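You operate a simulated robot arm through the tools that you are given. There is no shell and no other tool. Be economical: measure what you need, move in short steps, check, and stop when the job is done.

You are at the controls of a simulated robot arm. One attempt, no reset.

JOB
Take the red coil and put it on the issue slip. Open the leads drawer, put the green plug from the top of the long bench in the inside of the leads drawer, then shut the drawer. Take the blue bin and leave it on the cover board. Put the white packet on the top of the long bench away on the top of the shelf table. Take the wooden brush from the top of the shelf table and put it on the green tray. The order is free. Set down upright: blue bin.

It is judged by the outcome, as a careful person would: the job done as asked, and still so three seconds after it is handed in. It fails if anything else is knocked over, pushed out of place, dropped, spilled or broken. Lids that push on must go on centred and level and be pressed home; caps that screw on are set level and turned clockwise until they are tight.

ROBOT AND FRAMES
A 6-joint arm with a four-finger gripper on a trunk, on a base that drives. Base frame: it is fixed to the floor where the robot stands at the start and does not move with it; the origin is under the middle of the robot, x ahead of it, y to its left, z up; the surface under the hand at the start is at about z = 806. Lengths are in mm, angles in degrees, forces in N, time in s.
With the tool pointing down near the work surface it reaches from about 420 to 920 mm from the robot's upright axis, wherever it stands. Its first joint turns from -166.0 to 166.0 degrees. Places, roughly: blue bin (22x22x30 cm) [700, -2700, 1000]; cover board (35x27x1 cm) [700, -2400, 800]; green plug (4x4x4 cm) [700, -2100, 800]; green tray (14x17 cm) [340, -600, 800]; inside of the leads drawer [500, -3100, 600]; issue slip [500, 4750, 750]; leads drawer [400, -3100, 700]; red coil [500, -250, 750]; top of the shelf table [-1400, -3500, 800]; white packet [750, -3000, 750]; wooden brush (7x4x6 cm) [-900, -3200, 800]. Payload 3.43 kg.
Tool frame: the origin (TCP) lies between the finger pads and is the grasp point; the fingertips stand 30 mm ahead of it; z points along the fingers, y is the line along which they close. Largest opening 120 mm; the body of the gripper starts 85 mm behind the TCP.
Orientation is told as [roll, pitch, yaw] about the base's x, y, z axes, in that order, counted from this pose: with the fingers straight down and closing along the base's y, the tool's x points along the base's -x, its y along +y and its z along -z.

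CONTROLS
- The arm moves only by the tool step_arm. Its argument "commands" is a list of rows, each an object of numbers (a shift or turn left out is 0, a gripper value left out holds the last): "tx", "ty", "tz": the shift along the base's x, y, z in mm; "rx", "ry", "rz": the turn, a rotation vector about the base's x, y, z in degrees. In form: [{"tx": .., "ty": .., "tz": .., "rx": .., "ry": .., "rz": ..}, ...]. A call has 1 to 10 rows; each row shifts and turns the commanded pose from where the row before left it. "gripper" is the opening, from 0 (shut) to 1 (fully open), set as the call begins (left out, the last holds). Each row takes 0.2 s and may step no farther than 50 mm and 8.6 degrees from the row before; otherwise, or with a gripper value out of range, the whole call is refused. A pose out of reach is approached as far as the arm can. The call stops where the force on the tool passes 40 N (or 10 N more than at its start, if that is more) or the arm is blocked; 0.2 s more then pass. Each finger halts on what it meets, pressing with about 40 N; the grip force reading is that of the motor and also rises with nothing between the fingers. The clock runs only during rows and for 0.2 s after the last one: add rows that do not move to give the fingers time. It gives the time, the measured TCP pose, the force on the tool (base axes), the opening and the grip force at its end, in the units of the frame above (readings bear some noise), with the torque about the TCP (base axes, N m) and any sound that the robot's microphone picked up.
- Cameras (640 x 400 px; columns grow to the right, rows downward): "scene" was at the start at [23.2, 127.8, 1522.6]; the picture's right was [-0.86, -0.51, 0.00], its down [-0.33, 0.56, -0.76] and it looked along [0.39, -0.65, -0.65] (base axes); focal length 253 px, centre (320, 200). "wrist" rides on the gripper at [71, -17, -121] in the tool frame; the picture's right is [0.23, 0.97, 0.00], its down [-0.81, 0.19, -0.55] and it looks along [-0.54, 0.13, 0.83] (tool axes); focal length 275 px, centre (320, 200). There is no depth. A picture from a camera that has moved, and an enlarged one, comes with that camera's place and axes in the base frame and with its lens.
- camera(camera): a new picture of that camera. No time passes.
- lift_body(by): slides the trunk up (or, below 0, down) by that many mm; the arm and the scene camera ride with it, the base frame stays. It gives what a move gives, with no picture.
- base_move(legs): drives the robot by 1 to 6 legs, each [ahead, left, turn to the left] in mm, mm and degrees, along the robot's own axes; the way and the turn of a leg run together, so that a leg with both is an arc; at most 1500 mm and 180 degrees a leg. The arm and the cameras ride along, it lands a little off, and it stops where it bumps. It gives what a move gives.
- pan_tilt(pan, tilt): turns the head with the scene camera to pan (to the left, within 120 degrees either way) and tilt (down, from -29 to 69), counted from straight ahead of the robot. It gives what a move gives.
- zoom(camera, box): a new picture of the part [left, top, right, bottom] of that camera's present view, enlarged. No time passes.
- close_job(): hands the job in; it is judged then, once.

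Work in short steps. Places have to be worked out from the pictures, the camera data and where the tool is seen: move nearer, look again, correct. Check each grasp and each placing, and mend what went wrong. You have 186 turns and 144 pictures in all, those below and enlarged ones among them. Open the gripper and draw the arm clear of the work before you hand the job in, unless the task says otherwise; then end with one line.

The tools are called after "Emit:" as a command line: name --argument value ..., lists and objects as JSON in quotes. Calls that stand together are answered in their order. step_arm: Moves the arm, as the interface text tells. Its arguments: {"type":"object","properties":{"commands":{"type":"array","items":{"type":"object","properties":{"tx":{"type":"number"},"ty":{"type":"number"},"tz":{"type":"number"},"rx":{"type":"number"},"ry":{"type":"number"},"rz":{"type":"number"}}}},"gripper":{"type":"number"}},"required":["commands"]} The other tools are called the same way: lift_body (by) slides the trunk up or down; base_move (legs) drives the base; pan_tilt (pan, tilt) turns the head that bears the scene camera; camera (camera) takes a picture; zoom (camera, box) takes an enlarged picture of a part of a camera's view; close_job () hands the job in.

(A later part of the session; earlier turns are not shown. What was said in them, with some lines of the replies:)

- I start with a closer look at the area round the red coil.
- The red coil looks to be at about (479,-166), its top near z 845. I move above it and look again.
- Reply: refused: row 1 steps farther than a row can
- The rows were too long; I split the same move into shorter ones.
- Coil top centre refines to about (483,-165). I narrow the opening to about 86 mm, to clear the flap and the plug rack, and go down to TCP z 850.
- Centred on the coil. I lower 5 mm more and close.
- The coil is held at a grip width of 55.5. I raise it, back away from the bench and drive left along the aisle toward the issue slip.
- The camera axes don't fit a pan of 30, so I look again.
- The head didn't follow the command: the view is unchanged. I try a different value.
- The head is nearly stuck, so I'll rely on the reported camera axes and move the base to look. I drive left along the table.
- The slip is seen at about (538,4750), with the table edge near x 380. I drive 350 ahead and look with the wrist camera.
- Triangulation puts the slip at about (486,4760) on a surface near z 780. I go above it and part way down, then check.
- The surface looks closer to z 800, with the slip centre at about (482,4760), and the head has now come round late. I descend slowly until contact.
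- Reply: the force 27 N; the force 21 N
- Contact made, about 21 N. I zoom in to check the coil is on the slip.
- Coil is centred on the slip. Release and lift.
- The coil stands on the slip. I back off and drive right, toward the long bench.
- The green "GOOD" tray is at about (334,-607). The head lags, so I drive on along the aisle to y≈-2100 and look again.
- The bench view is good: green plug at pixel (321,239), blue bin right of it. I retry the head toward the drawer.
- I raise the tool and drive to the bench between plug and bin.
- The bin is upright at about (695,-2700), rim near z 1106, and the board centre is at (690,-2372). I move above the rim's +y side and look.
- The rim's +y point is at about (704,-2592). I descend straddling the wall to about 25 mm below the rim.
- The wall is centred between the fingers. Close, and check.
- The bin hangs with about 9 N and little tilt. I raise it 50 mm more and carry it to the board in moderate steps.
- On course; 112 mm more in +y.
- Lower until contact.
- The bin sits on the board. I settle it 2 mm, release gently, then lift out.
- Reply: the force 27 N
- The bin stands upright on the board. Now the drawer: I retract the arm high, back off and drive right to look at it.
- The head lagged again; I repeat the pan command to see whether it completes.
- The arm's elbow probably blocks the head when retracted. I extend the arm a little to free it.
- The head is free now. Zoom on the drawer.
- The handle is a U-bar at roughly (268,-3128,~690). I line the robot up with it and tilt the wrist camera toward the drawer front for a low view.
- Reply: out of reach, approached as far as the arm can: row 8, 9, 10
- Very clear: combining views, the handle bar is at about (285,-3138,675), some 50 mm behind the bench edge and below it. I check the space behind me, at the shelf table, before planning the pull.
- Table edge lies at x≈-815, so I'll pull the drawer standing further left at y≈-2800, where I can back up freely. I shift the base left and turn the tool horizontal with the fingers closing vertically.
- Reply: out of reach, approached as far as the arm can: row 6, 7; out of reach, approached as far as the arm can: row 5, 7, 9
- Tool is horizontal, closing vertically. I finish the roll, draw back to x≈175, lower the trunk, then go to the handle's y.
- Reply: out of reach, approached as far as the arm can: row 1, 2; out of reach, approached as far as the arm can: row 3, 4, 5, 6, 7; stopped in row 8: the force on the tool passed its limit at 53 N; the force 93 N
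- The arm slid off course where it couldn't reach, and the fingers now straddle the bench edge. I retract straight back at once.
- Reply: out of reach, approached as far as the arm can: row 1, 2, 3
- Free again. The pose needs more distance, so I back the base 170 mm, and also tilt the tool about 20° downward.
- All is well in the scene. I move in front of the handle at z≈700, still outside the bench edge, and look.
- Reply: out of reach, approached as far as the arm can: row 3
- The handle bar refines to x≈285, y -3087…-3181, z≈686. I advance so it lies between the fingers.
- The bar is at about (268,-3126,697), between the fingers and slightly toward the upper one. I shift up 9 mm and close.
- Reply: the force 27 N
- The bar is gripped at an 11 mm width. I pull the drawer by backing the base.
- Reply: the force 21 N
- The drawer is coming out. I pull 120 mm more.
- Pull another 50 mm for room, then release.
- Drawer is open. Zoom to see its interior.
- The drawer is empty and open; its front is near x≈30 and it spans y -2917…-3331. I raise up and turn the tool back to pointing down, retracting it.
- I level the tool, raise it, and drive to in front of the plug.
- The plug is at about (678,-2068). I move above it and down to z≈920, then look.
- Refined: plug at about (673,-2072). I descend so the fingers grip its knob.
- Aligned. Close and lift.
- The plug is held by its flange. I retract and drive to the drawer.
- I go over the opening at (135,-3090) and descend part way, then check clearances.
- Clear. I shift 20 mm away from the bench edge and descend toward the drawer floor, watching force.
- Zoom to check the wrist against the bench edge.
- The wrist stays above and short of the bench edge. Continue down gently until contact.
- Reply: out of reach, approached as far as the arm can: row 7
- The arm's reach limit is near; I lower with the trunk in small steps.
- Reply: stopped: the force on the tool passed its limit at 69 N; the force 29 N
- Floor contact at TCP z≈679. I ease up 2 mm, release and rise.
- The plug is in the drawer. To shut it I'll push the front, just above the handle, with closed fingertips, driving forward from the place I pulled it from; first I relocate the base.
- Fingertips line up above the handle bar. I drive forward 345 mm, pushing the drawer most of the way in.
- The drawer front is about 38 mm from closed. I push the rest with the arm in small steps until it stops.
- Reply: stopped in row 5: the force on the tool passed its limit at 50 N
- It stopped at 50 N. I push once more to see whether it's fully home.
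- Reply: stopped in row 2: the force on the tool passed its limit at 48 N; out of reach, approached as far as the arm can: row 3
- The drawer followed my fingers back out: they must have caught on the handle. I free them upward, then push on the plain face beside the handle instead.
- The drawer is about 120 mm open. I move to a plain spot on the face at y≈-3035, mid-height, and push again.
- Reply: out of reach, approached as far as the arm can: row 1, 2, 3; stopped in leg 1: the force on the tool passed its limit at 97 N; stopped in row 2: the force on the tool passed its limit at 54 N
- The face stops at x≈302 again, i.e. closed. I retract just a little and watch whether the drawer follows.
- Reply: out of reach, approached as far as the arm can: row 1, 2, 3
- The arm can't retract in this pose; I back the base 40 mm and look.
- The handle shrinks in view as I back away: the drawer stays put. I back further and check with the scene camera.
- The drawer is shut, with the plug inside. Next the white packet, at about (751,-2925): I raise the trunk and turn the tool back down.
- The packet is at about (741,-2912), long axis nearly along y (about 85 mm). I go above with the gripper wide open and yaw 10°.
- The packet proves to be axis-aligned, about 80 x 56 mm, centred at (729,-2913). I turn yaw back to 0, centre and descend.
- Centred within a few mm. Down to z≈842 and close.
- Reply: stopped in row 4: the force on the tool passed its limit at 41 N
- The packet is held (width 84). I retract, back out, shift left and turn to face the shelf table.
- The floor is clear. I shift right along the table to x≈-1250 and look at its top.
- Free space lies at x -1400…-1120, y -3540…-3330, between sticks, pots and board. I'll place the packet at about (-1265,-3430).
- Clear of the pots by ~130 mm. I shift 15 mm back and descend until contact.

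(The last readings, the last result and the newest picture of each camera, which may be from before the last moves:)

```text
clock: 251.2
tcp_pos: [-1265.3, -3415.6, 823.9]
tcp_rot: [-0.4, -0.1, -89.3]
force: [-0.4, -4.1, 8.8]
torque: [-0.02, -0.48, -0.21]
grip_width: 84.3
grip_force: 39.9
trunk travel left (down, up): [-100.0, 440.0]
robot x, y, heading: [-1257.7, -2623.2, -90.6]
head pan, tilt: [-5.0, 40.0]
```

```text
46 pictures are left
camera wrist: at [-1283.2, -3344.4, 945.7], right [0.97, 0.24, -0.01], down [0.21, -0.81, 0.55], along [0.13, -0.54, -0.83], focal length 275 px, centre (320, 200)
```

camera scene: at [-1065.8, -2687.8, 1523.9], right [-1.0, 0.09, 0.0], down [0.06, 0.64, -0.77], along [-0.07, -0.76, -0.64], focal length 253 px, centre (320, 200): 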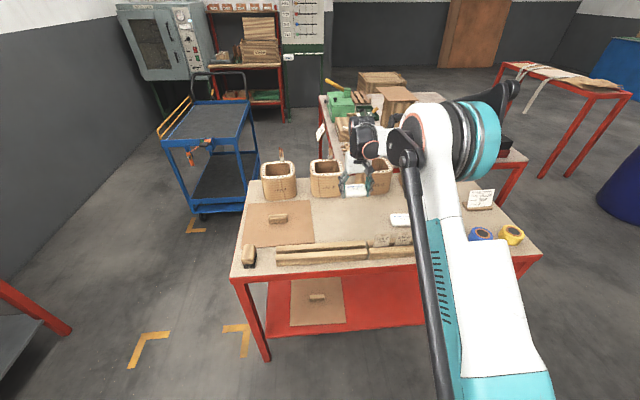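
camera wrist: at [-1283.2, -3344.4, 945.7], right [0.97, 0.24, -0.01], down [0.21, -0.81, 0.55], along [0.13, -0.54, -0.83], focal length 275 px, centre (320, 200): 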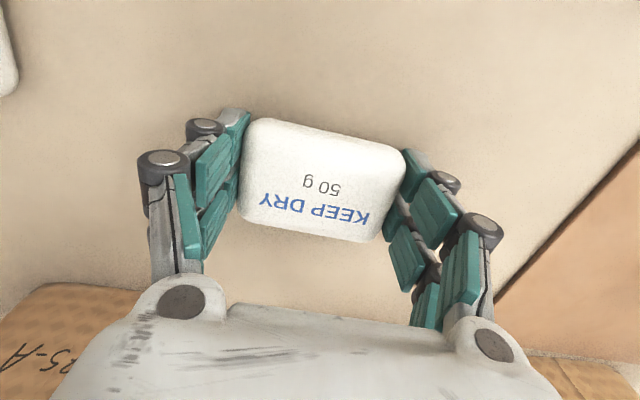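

Contact at z≈824 (8.8 N). I settle 2 mm more and release.

Emit:
step_arm --commands '[{"tz": -2}, {}]'

Emit:
step_arm --gripper 1.0 --commands '[{}, {}, {}]'

Emit:
step_arm --commands '[{"tz": 30}, {"tz": 45}, {"tz": 45}, {"tz": 45}, {"tz": 45}, {"tz": 45}, {}]'

Emit:
camera --camera "wrist"

Emit:
camera --camera "scene"

```text
clock: 251.9
tcp_pos: [-1265.4, -3414.8, 824.5]
tcp_rot: [-0.5, -0.2, -89.5]
force: [-1.3, 3.5, 16.2]
torque: [0.25, -0.83, 0.17]
grip_width: 84.2
grip_force: 39.7
trunk travel left (down, up): [-100.0, 440.0]
robot x, y, heading: [-1257.8, -2620.2, -90.0]
head pan, tilt: [-5.0, 40.0]
stopped in row 2: the force on the tool passed its limit at 41 N (the readings are from after the stop); the commanded pose is now the measured one
```

```text
clock: 252.8
tcp_pos: [-1265.5, -3416.3, 822.8]
tcp_rot: [-0.5, -0.1, -89.4]
force: [0.0, -0.2, -0.5]
torque: [0.01, 0.01, -0.05]
grip_width: 120.1
grip_force: 0.1
trunk travel left (down, up): [-100.0, 440.0]
robot x, y, heading: [-1259.2, -2621.1, -90.0]
head pan, tilt: [-5.0, 40.0]
```

```text
clock: 254.3
tcp_pos: [-1264.9, -3414.7, 1077.6]
tcp_rot: [-0.5, -0.1, -89.5]
force: [0.1, 0.5, 0.1]
torque: [-0.01, -0.03, -0.01]
grip_width: 120.0
grip_force: 0.1
trunk travel left (down, up): [-100.0, 440.0]
robot x, y, heading: [-1258.3, -2621.2, -89.8]
head pan, tilt: [-5.0, 40.0]
```

```text
45 pictures are left
camera wrist: at [-1282.7, -3344.7, 1199.0], right [0.97, 0.24, -0.01], down [0.21, -0.81, 0.55], along [0.13, -0.54, -0.83], focal length 275 px, centre (320, 200)
```

wrist: 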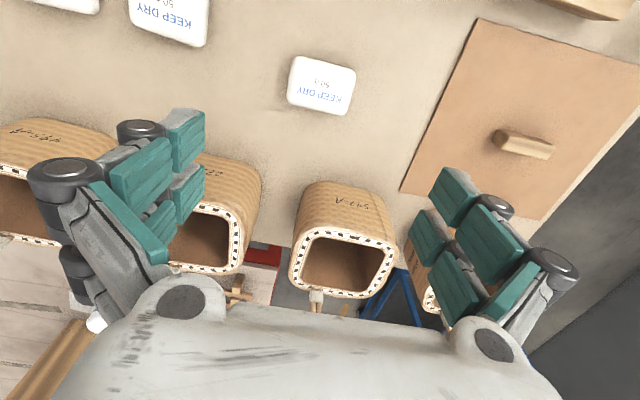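

```text
44 pictures are left
camera scene: at [-1065.8, -2687.1, 1523.9], right [-1.0, 0.09, 0.0], down [0.06, 0.64, -0.77], along [-0.07, -0.76, -0.64], focal length 253 px, centre (320, 200)
```

scene: 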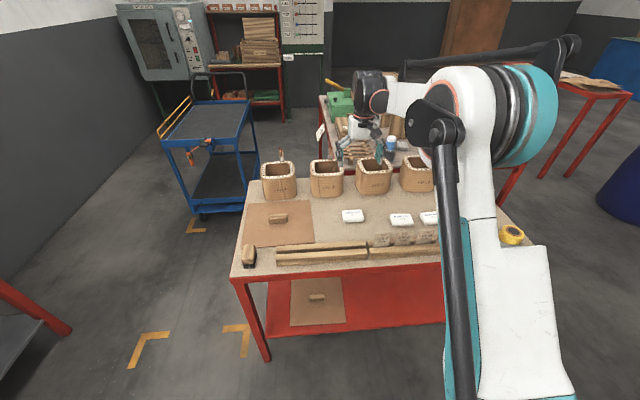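

The packet is placed. Now the brush at about (-870,-3250): I retract and shift the base left 380 mm.

Emit:
step_arm --commands '[{"ty": 45}, {"ty": 45}, {"ty": 45}, {"ty": 40}]'

Emit:
base_move --legs '[[0, 380, 0]]'

Emit:
camera --camera "wrist"

Emit:
zoom --camera "scene" --box '[280, 120, 560, 295]'

```text
clock: 255.3
tcp_pos: [-1264.6, -3239.6, 1076.4]
tcp_rot: [-0.5, -0.2, -89.4]
force: [0.4, -0.4, 0.1]
torque: [-0.04, -0.01, 0.0]
grip_width: 119.9
grip_force: 0.1
trunk travel left (down, up): [-100.0, 440.0]
robot x, y, heading: [-1257.3, -2624.5, -90.2]
head pan, tilt: [-5.0, 40.0]
```

```text
clock: 257.8
tcp_pos: [-885.5, -3241.8, 1077.2]
tcp_rot: [-0.5, -0.2, -89.5]
force: [-0.1, 0.7, 0.3]
torque: [0.0, -0.01, -0.01]
grip_width: 120.2
grip_force: 0.2
trunk travel left (down, up): [-100.0, 440.0]
robot x, y, heading: [-875.9, -2621.9, -90.3]
head pan, tilt: [-5.0, 40.0]
```

```text
43 pictures are left
camera wrist: at [-903.4, -3171.5, 1198.4], right [0.97, 0.24, -0.01], down [0.2, -0.81, 0.55], along [0.12, -0.54, -0.83], focal length 275 px, centre (320, 200)
```

wrist: 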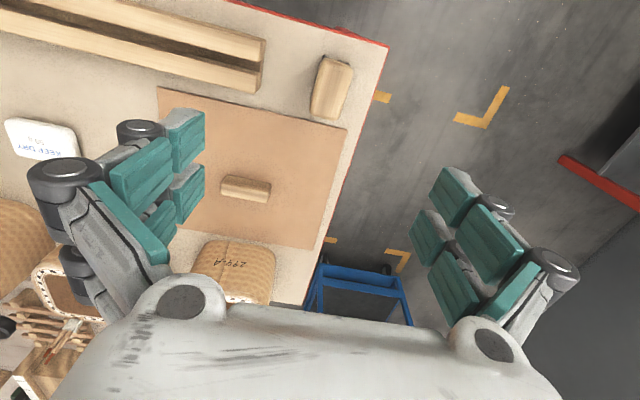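

```text
2.29 times, centred on (420, 208) of scene
camera zoom: at [-685.5, -2689.5, 1523.9], right [-1.0, 0.09, 0.0], down [0.06, 0.64, -0.77], along [-0.07, -0.76, -0.64], focal length 578 px, centre (91, 183)
```

zoom: 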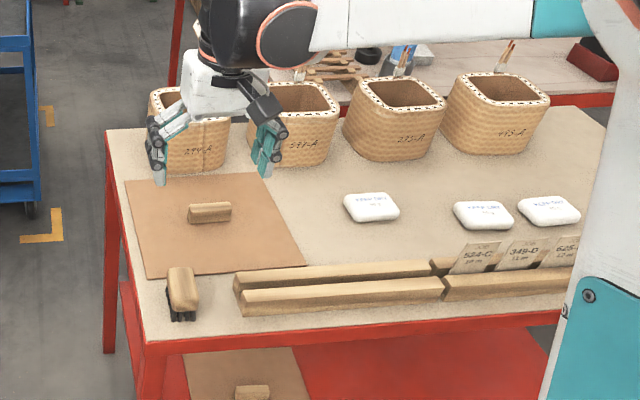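

The brush is at about (-876,-3240), standing on its bristles, with its width across the fingers. I descend with an 80 mm opening.

Emit:
step_arm --gripper 0.65 --commands '[{"tx": 9, "ty": 2, "tz": -40}, {"tz": -45}, {"tz": -45}, {"tz": -40}, {}]'

Emit:
camera --camera "wrist"

```text
clock: 259.0
tcp_pos: [-876.0, -3239.6, 905.5]
tcp_rot: [-0.5, -0.2, -89.5]
force: [-0.1, 0.9, 0.0]
torque: [0.01, -0.04, 0.0]
grip_width: 77.9
grip_force: 0.1
trunk travel left (down, up): [-100.0, 440.0]
robot x, y, heading: [-874.7, -2623.9, -90.2]
head pan, tilt: [-5.0, 40.0]
```

```text
41 pictures are left
camera wrist: at [-894.2, -3169.5, 1027.1], right [0.97, 0.24, -0.01], down [0.2, -0.81, 0.55], along [0.12, -0.54, -0.83], focal length 275 px, centre (320, 200)
```

wrist: 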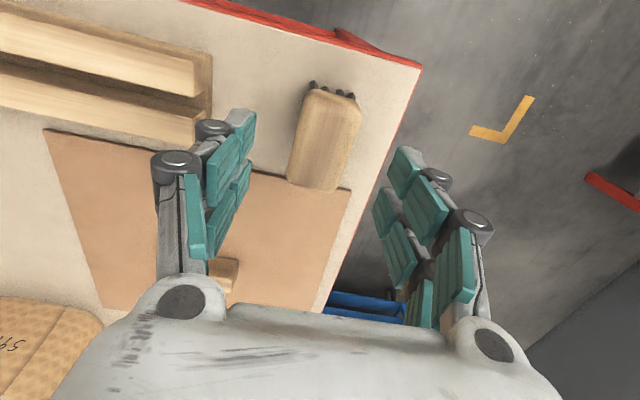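

Aligned. Descend 68 mm and close.

Emit:
step_arm --commands '[{"tz": -30}, {"tz": -25}, {"tz": -13}, {}]'

Emit:
step_arm --gripper 0.1 --commands '[{}, {}, {}, {}]'

Emit:
step_arm --commands '[{"tz": 15}, {"tz": 40}, {"tz": 45}, {"tz": 45}, {"tz": 45}, {"tz": 45}, {"tz": 45}, {}]'

Emit:
camera --camera "wrist"

Emit:
camera --camera "scene"

```text
clock: 260.0
tcp_pos: [-875.9, -3239.5, 839.0]
tcp_rot: [-0.5, -0.3, -89.5]
force: [-0.1, -0.1, -0.1]
torque: [0.01, -0.04, 0.04]
grip_width: 77.9
grip_force: 0.0
trunk travel left (down, up): [-100.0, 440.0]
robot x, y, heading: [-876.5, -2623.9, -90.5]
head pan, tilt: [-5.0, 40.0]
```

```text
clock: 261.0
tcp_pos: [-876.7, -3239.9, 840.3]
tcp_rot: [-0.5, -0.2, -89.5]
force: [0.7, 0.7, 1.8]
torque: [0.04, -0.08, 0.02]
grip_width: 38.4
grip_force: 39.7
trunk travel left (down, up): [-100.0, 440.0]
robot x, y, heading: [-882.4, -2622.7, -90.1]
head pan, tilt: [-5.0, 40.0]
```

```text
clock: 262.8
tcp_pos: [-875.5, -3240.3, 1120.2]
tcp_rot: [-0.5, -0.2, -89.5]
force: [-0.2, 0.3, 0.0]
torque: [-0.01, 0.0, 0.01]
grip_width: 38.2
grip_force: 40.1
trunk travel left (down, up): [-100.0, 440.0]
robot x, y, heading: [-877.5, -2625.3, -90.1]
head pan, tilt: [-5.0, 40.0]
```

```text
40 pictures are left
camera wrist: at [-893.2, -3169.6, 1241.2], right [0.97, 0.24, -0.01], down [0.2, -0.81, 0.55], along [0.12, -0.54, -0.83], focal length 275 px, centre (320, 200)
```

wrist: 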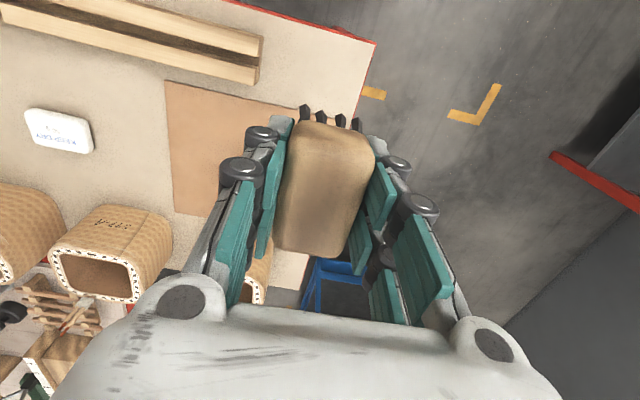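

```text
39 pictures are left
camera scene: at [-685.5, -2689.2, 1523.9], right [-1.0, 0.09, 0.0], down [0.06, 0.64, -0.77], along [-0.07, -0.76, -0.64], focal length 253 px, centre (320, 200)
```

scene: 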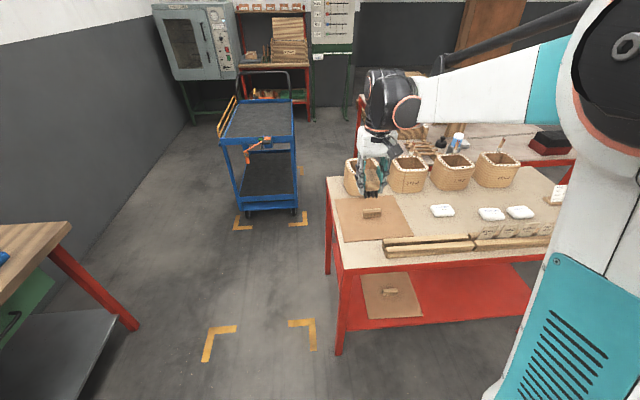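

The brush is held (width 38). I retract, leave the shelf table and drive toward the green tray.

Emit:
step_arm --commands '[{"tz": 40}, {"ty": 45}, {"ty": 35}, {}]'

Emit:
base_move --legs '[[0, 450, 0], [0, 0, 90], [0, 1000, 0]]'

Emit:
base_move --legs '[[0, 970, 0]]'

Emit:
pan_tilt --pan -10 --tilt 45

Emit:
camera --camera "scene"

```text
clock: 263.8
tcp_pos: [-876.5, -3159.5, 1159.3]
tcp_rot: [-0.5, -0.2, -89.5]
force: [0.2, -0.4, -1.3]
torque: [-0.03, -0.01, 0.0]
grip_width: 38.2
grip_force: 40.5
trunk travel left (down, up): [-100.0, 440.0]
robot x, y, heading: [-876.4, -2625.6, -90.4]
head pan, tilt: [-5.0, 40.0]
```

```text
clock: 275.1
tcp_pos: [99.5, -1607.9, 1157.7]
tcp_rot: [-0.5, -0.2, 1.4]
force: [-0.3, 0.0, -1.1]
torque: [0.01, 0.03, -0.02]
grip_width: 38.4
grip_force: 40.7
trunk travel left (down, up): [-100.0, 440.0]
robot x, y, heading: [-436.6, -1617.2, 0.6]
head pan, tilt: [-5.0, 40.0]
```

```text
clock: 280.2
tcp_pos: [88.2, -641.7, 1159.4]
tcp_rot: [-0.5, -0.2, 1.4]
force: [-0.2, -0.3, -1.3]
torque: [0.0, -0.04, 0.0]
grip_width: 38.6
grip_force: 40.1
trunk travel left (down, up): [-100.0, 440.0]
robot x, y, heading: [-447.4, -653.1, 0.9]
head pan, tilt: [-5.0, 40.0]
```

```text
clock: 280.8
tcp_pos: [86.8, -640.4, 1159.3]
tcp_rot: [-0.4, -0.2, 1.4]
force: [-0.6, 0.0, -1.1]
torque: [0.03, 0.03, 0.03]
grip_width: 38.6
grip_force: 39.9
trunk travel left (down, up): [-100.0, 440.0]
robot x, y, heading: [-445.9, -653.9, 0.5]
head pan, tilt: [-10.0, 45.0]
```

```text
38 pictures are left
camera scene: at [-387.3, -460.8, 1521.0], right [-0.11, -0.99, 0.0], down [-0.67, 0.07, -0.74], along [0.74, -0.08, -0.67], focal length 253 px, centre (320, 200)
```

scene: 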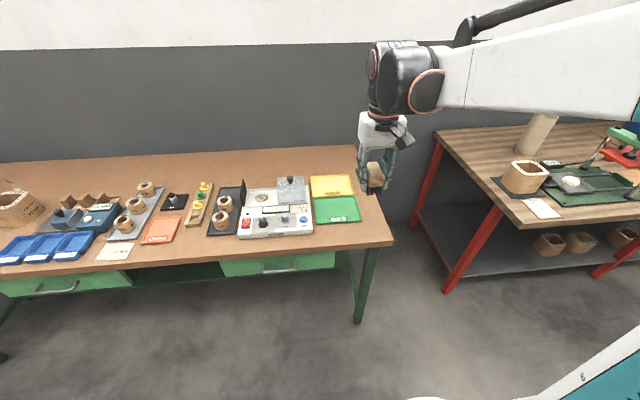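

The tray centre is at (337,-604). I drive ahead so the tool comes over it.

Emit:
base_move --legs '[[250, 35, -0.7]]'

Emit:
camera --camera "scene"

Emit:
camera --camera "wrist"

```text
clock: 282.7
tcp_pos: [340.2, -612.0, 1159.6]
tcp_rot: [-0.6, -0.3, 0.7]
force: [-0.3, 0.0, 0.3]
torque: [0.02, -0.02, -0.02]
grip_width: 38.4
grip_force: 40.3
trunk travel left (down, up): [-100.0, 440.0]
robot x, y, heading: [-197.6, -616.9, 0.1]
head pan, tilt: [-10.0, 45.0]
```

```text
37 pictures are left
camera scene: at [-132.9, -425.0, 1520.5], right [-0.12, -0.99, 0.0], down [-0.67, 0.08, -0.74], along [0.73, -0.09, -0.67], focal length 253 px, centre (320, 200)
```

scene: 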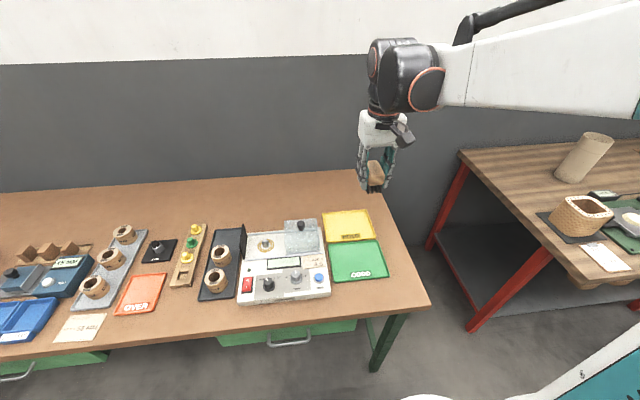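

```text
36 pictures are left
camera wrist: at [267.3, -629.2, 1280.2], right [-0.24, 0.97, -0.01], down [0.81, 0.21, 0.55], along [0.54, 0.13, -0.83], focal length 275 px, centre (320, 200)
```

wrist: 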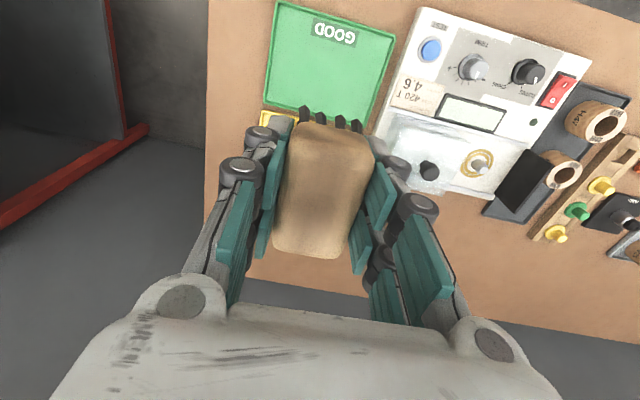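

Tray centre confirmed at (335,-604). I descend to just above it.

Emit:
step_arm --commands '[{"tx": -4, "ty": 8, "tz": -40}, {"tz": -45}, {"tz": -45}, {"tz": -45}, {"tz": -45}, {"tz": -40}, {"tz": -15}, {}]'

Emit:
step_arm --commands '[{"tz": -6}, {"tz": -4}, {"tz": -3}, {"tz": -3}, {"tz": -3}, {"tz": -3}, {"tz": -3}, {"tz": -3}, {}]'

Emit:
zoom --camera "scene" --box '[280, 180, 440, 280]'

```text
clock: 284.5
tcp_pos: [335.7, -603.2, 884.0]
tcp_rot: [-0.5, -0.1, 0.6]
force: [0.8, 0.0, -1.1]
torque: [0.0, 0.0, 0.02]
grip_width: 38.4
grip_force: 40.4
trunk travel left (down, up): [-100.0, 440.0]
robot x, y, heading: [-196.3, -618.6, -0.2]
head pan, tilt: [-10.0, 45.0]
```

```text
clock: 286.5
tcp_pos: [335.4, -603.7, 856.9]
tcp_rot: [-0.5, -0.2, 0.6]
force: [0.9, -0.1, -0.4]
torque: [0.01, 0.01, 0.0]
grip_width: 38.4
grip_force: 40.0
trunk travel left (down, up): [-100.0, 440.0]
robot x, y, heading: [-195.5, -614.9, 0.1]
head pan, tilt: [-10.0, 45.0]
```

```text
4.00 times, centred on (360, 230) of scene
camera zoom: at [-135.6, -429.3, 1516.7], right [-0.17, -0.98, 0.0], down [-0.7, 0.12, -0.71], along [0.7, -0.12, -0.71], focal length 1012 px, centre (160, 80)
```

zoom: 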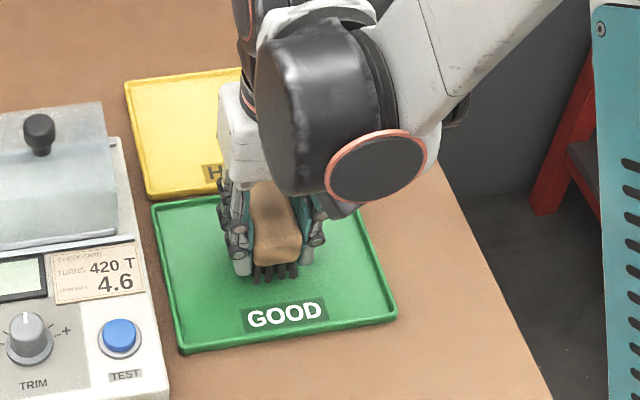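

Nearly down and well inside the tray. I keep going in 2–3 mm steps until contact.

Emit:
step_arm --commands '[{"tz": -3}, {"tz": -2}, {"tz": -2}, {"tz": -2}, {"tz": -2}, {"tz": -2}, {"tz": -2}, {}]'

```text
clock: 288.3
tcp_pos: [335.7, -604.4, 841.4]
tcp_rot: [-0.4, -0.3, 0.8]
force: [5.7, -1.2, 33.8]
torque: [0.14, -0.12, 0.0]
grip_width: 38.1
grip_force: 40.7
trunk travel left (down, up): [-100.0, 440.0]
robot x, y, heading: [-193.6, -615.1, 0.3]
head pan, tilt: [-10.0, 45.0]
```

Contact (34 N). I ease up 2 mm, release and lift away.

Emit:
step_arm --commands '[{"tz": 2}, {}]'

Emit:
step_arm --gripper 0.6 --commands '[{}, {}, {}]'

Emit:
step_arm --commands '[{"tz": 20}, {"tz": 45}, {"tz": 45}, {"tz": 45}, {"tz": 45}, {"tz": 45}, {"tz": 45}, {}]'

Emit:
zoom --camera "scene" --box '[240, 180, 440, 305]'

Emit:
camera --camera "wrist"

```text
clock: 288.9
tcp_pos: [335.7, -603.2, 843.3]
tcp_rot: [-0.5, -0.1, 0.7]
force: [-0.5, -0.3, -1.0]
torque: [0.01, -0.01, 0.01]
grip_width: 38.2
grip_force: 40.1
trunk travel left (down, up): [-100.0, 440.0]
robot x, y, heading: [-195.9, -617.5, -0.2]
head pan, tilt: [-10.0, 45.0]
```

```text
clock: 289.7
tcp_pos: [335.7, -603.4, 842.8]
tcp_rot: [-0.6, -0.1, 0.7]
force: [0.0, -0.6, 0.0]
torque: [0.0, 0.0, 0.02]
grip_width: 72.1
grip_force: 0.0
trunk travel left (down, up): [-100.0, 440.0]
robot x, y, heading: [-196.6, -616.1, -0.0]
head pan, tilt: [-10.0, 45.0]
```

```text
clock: 291.5
tcp_pos: [338.1, -602.7, 1132.5]
tcp_rot: [-0.5, -0.3, 0.7]
force: [0.0, 1.0, -0.8]
torque: [-0.02, -0.02, -0.01]
grip_width: 72.0
grip_force: 0.0
trunk travel left (down, up): [-100.0, 440.0]
robot x, y, heading: [-194.6, -616.7, -0.1]
head pan, tilt: [-10.0, 45.0]
```

```text
3.20 times, centred on (340, 242) of scene
camera zoom: at [-136.3, -445.9, 1525.6], right [-0.36, -0.93, 0.0], down [-0.59, 0.23, -0.78], along [0.73, -0.28, -0.63], focal length 810 px, centre (256, 64)
```

zoom: 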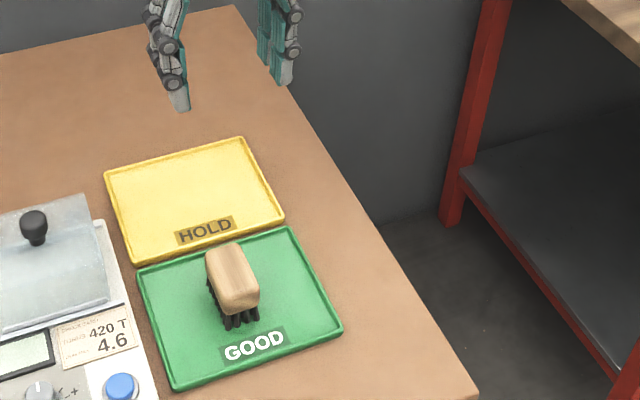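

```text
33 pictures are left
camera wrist: at [264.8, -619.9, 1254.7], right [-0.24, 0.97, -0.01], down [0.81, 0.21, 0.55], along [0.54, 0.13, -0.83], focal length 275 px, centre (320, 200)
```

wrist: 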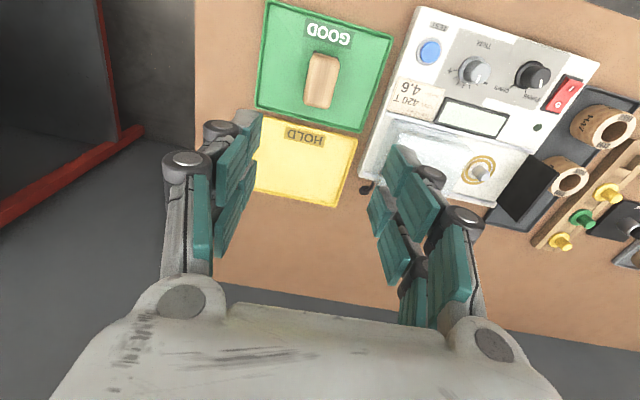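

The brush stands on the green tray, the drawer was last seen shut (handle at x≈282), and bin, packet and coil are in place. I back the arm clear of the bench and hand in.

Emit:
base_move --legs '[[-250, 0, 0]]'

Emit:
close_job

```text
clock: 293.3
tcp_pos: [85.9, -600.8, 1133.2]
tcp_rot: [-0.5, -0.2, 0.9]
force: [-0.1, 0.4, 0.6]
torque: [0.02, -0.03, 0.03]
grip_width: 72.1
grip_force: 0.0
trunk travel left (down, up): [-100.0, 440.0]
robot x, y, heading: [-444.0, -614.6, 0.1]
head pan, tilt: [-10.0, 45.0]
```

```text
The job is handed in.
```

I finished all five tasks and handed the job in: the red coil is on the issue slip, the green plug is in the shut leads drawer, the blue bin is upright on the cover board, the white packet is on the shelf table, and the wooden brush is on the green tray.
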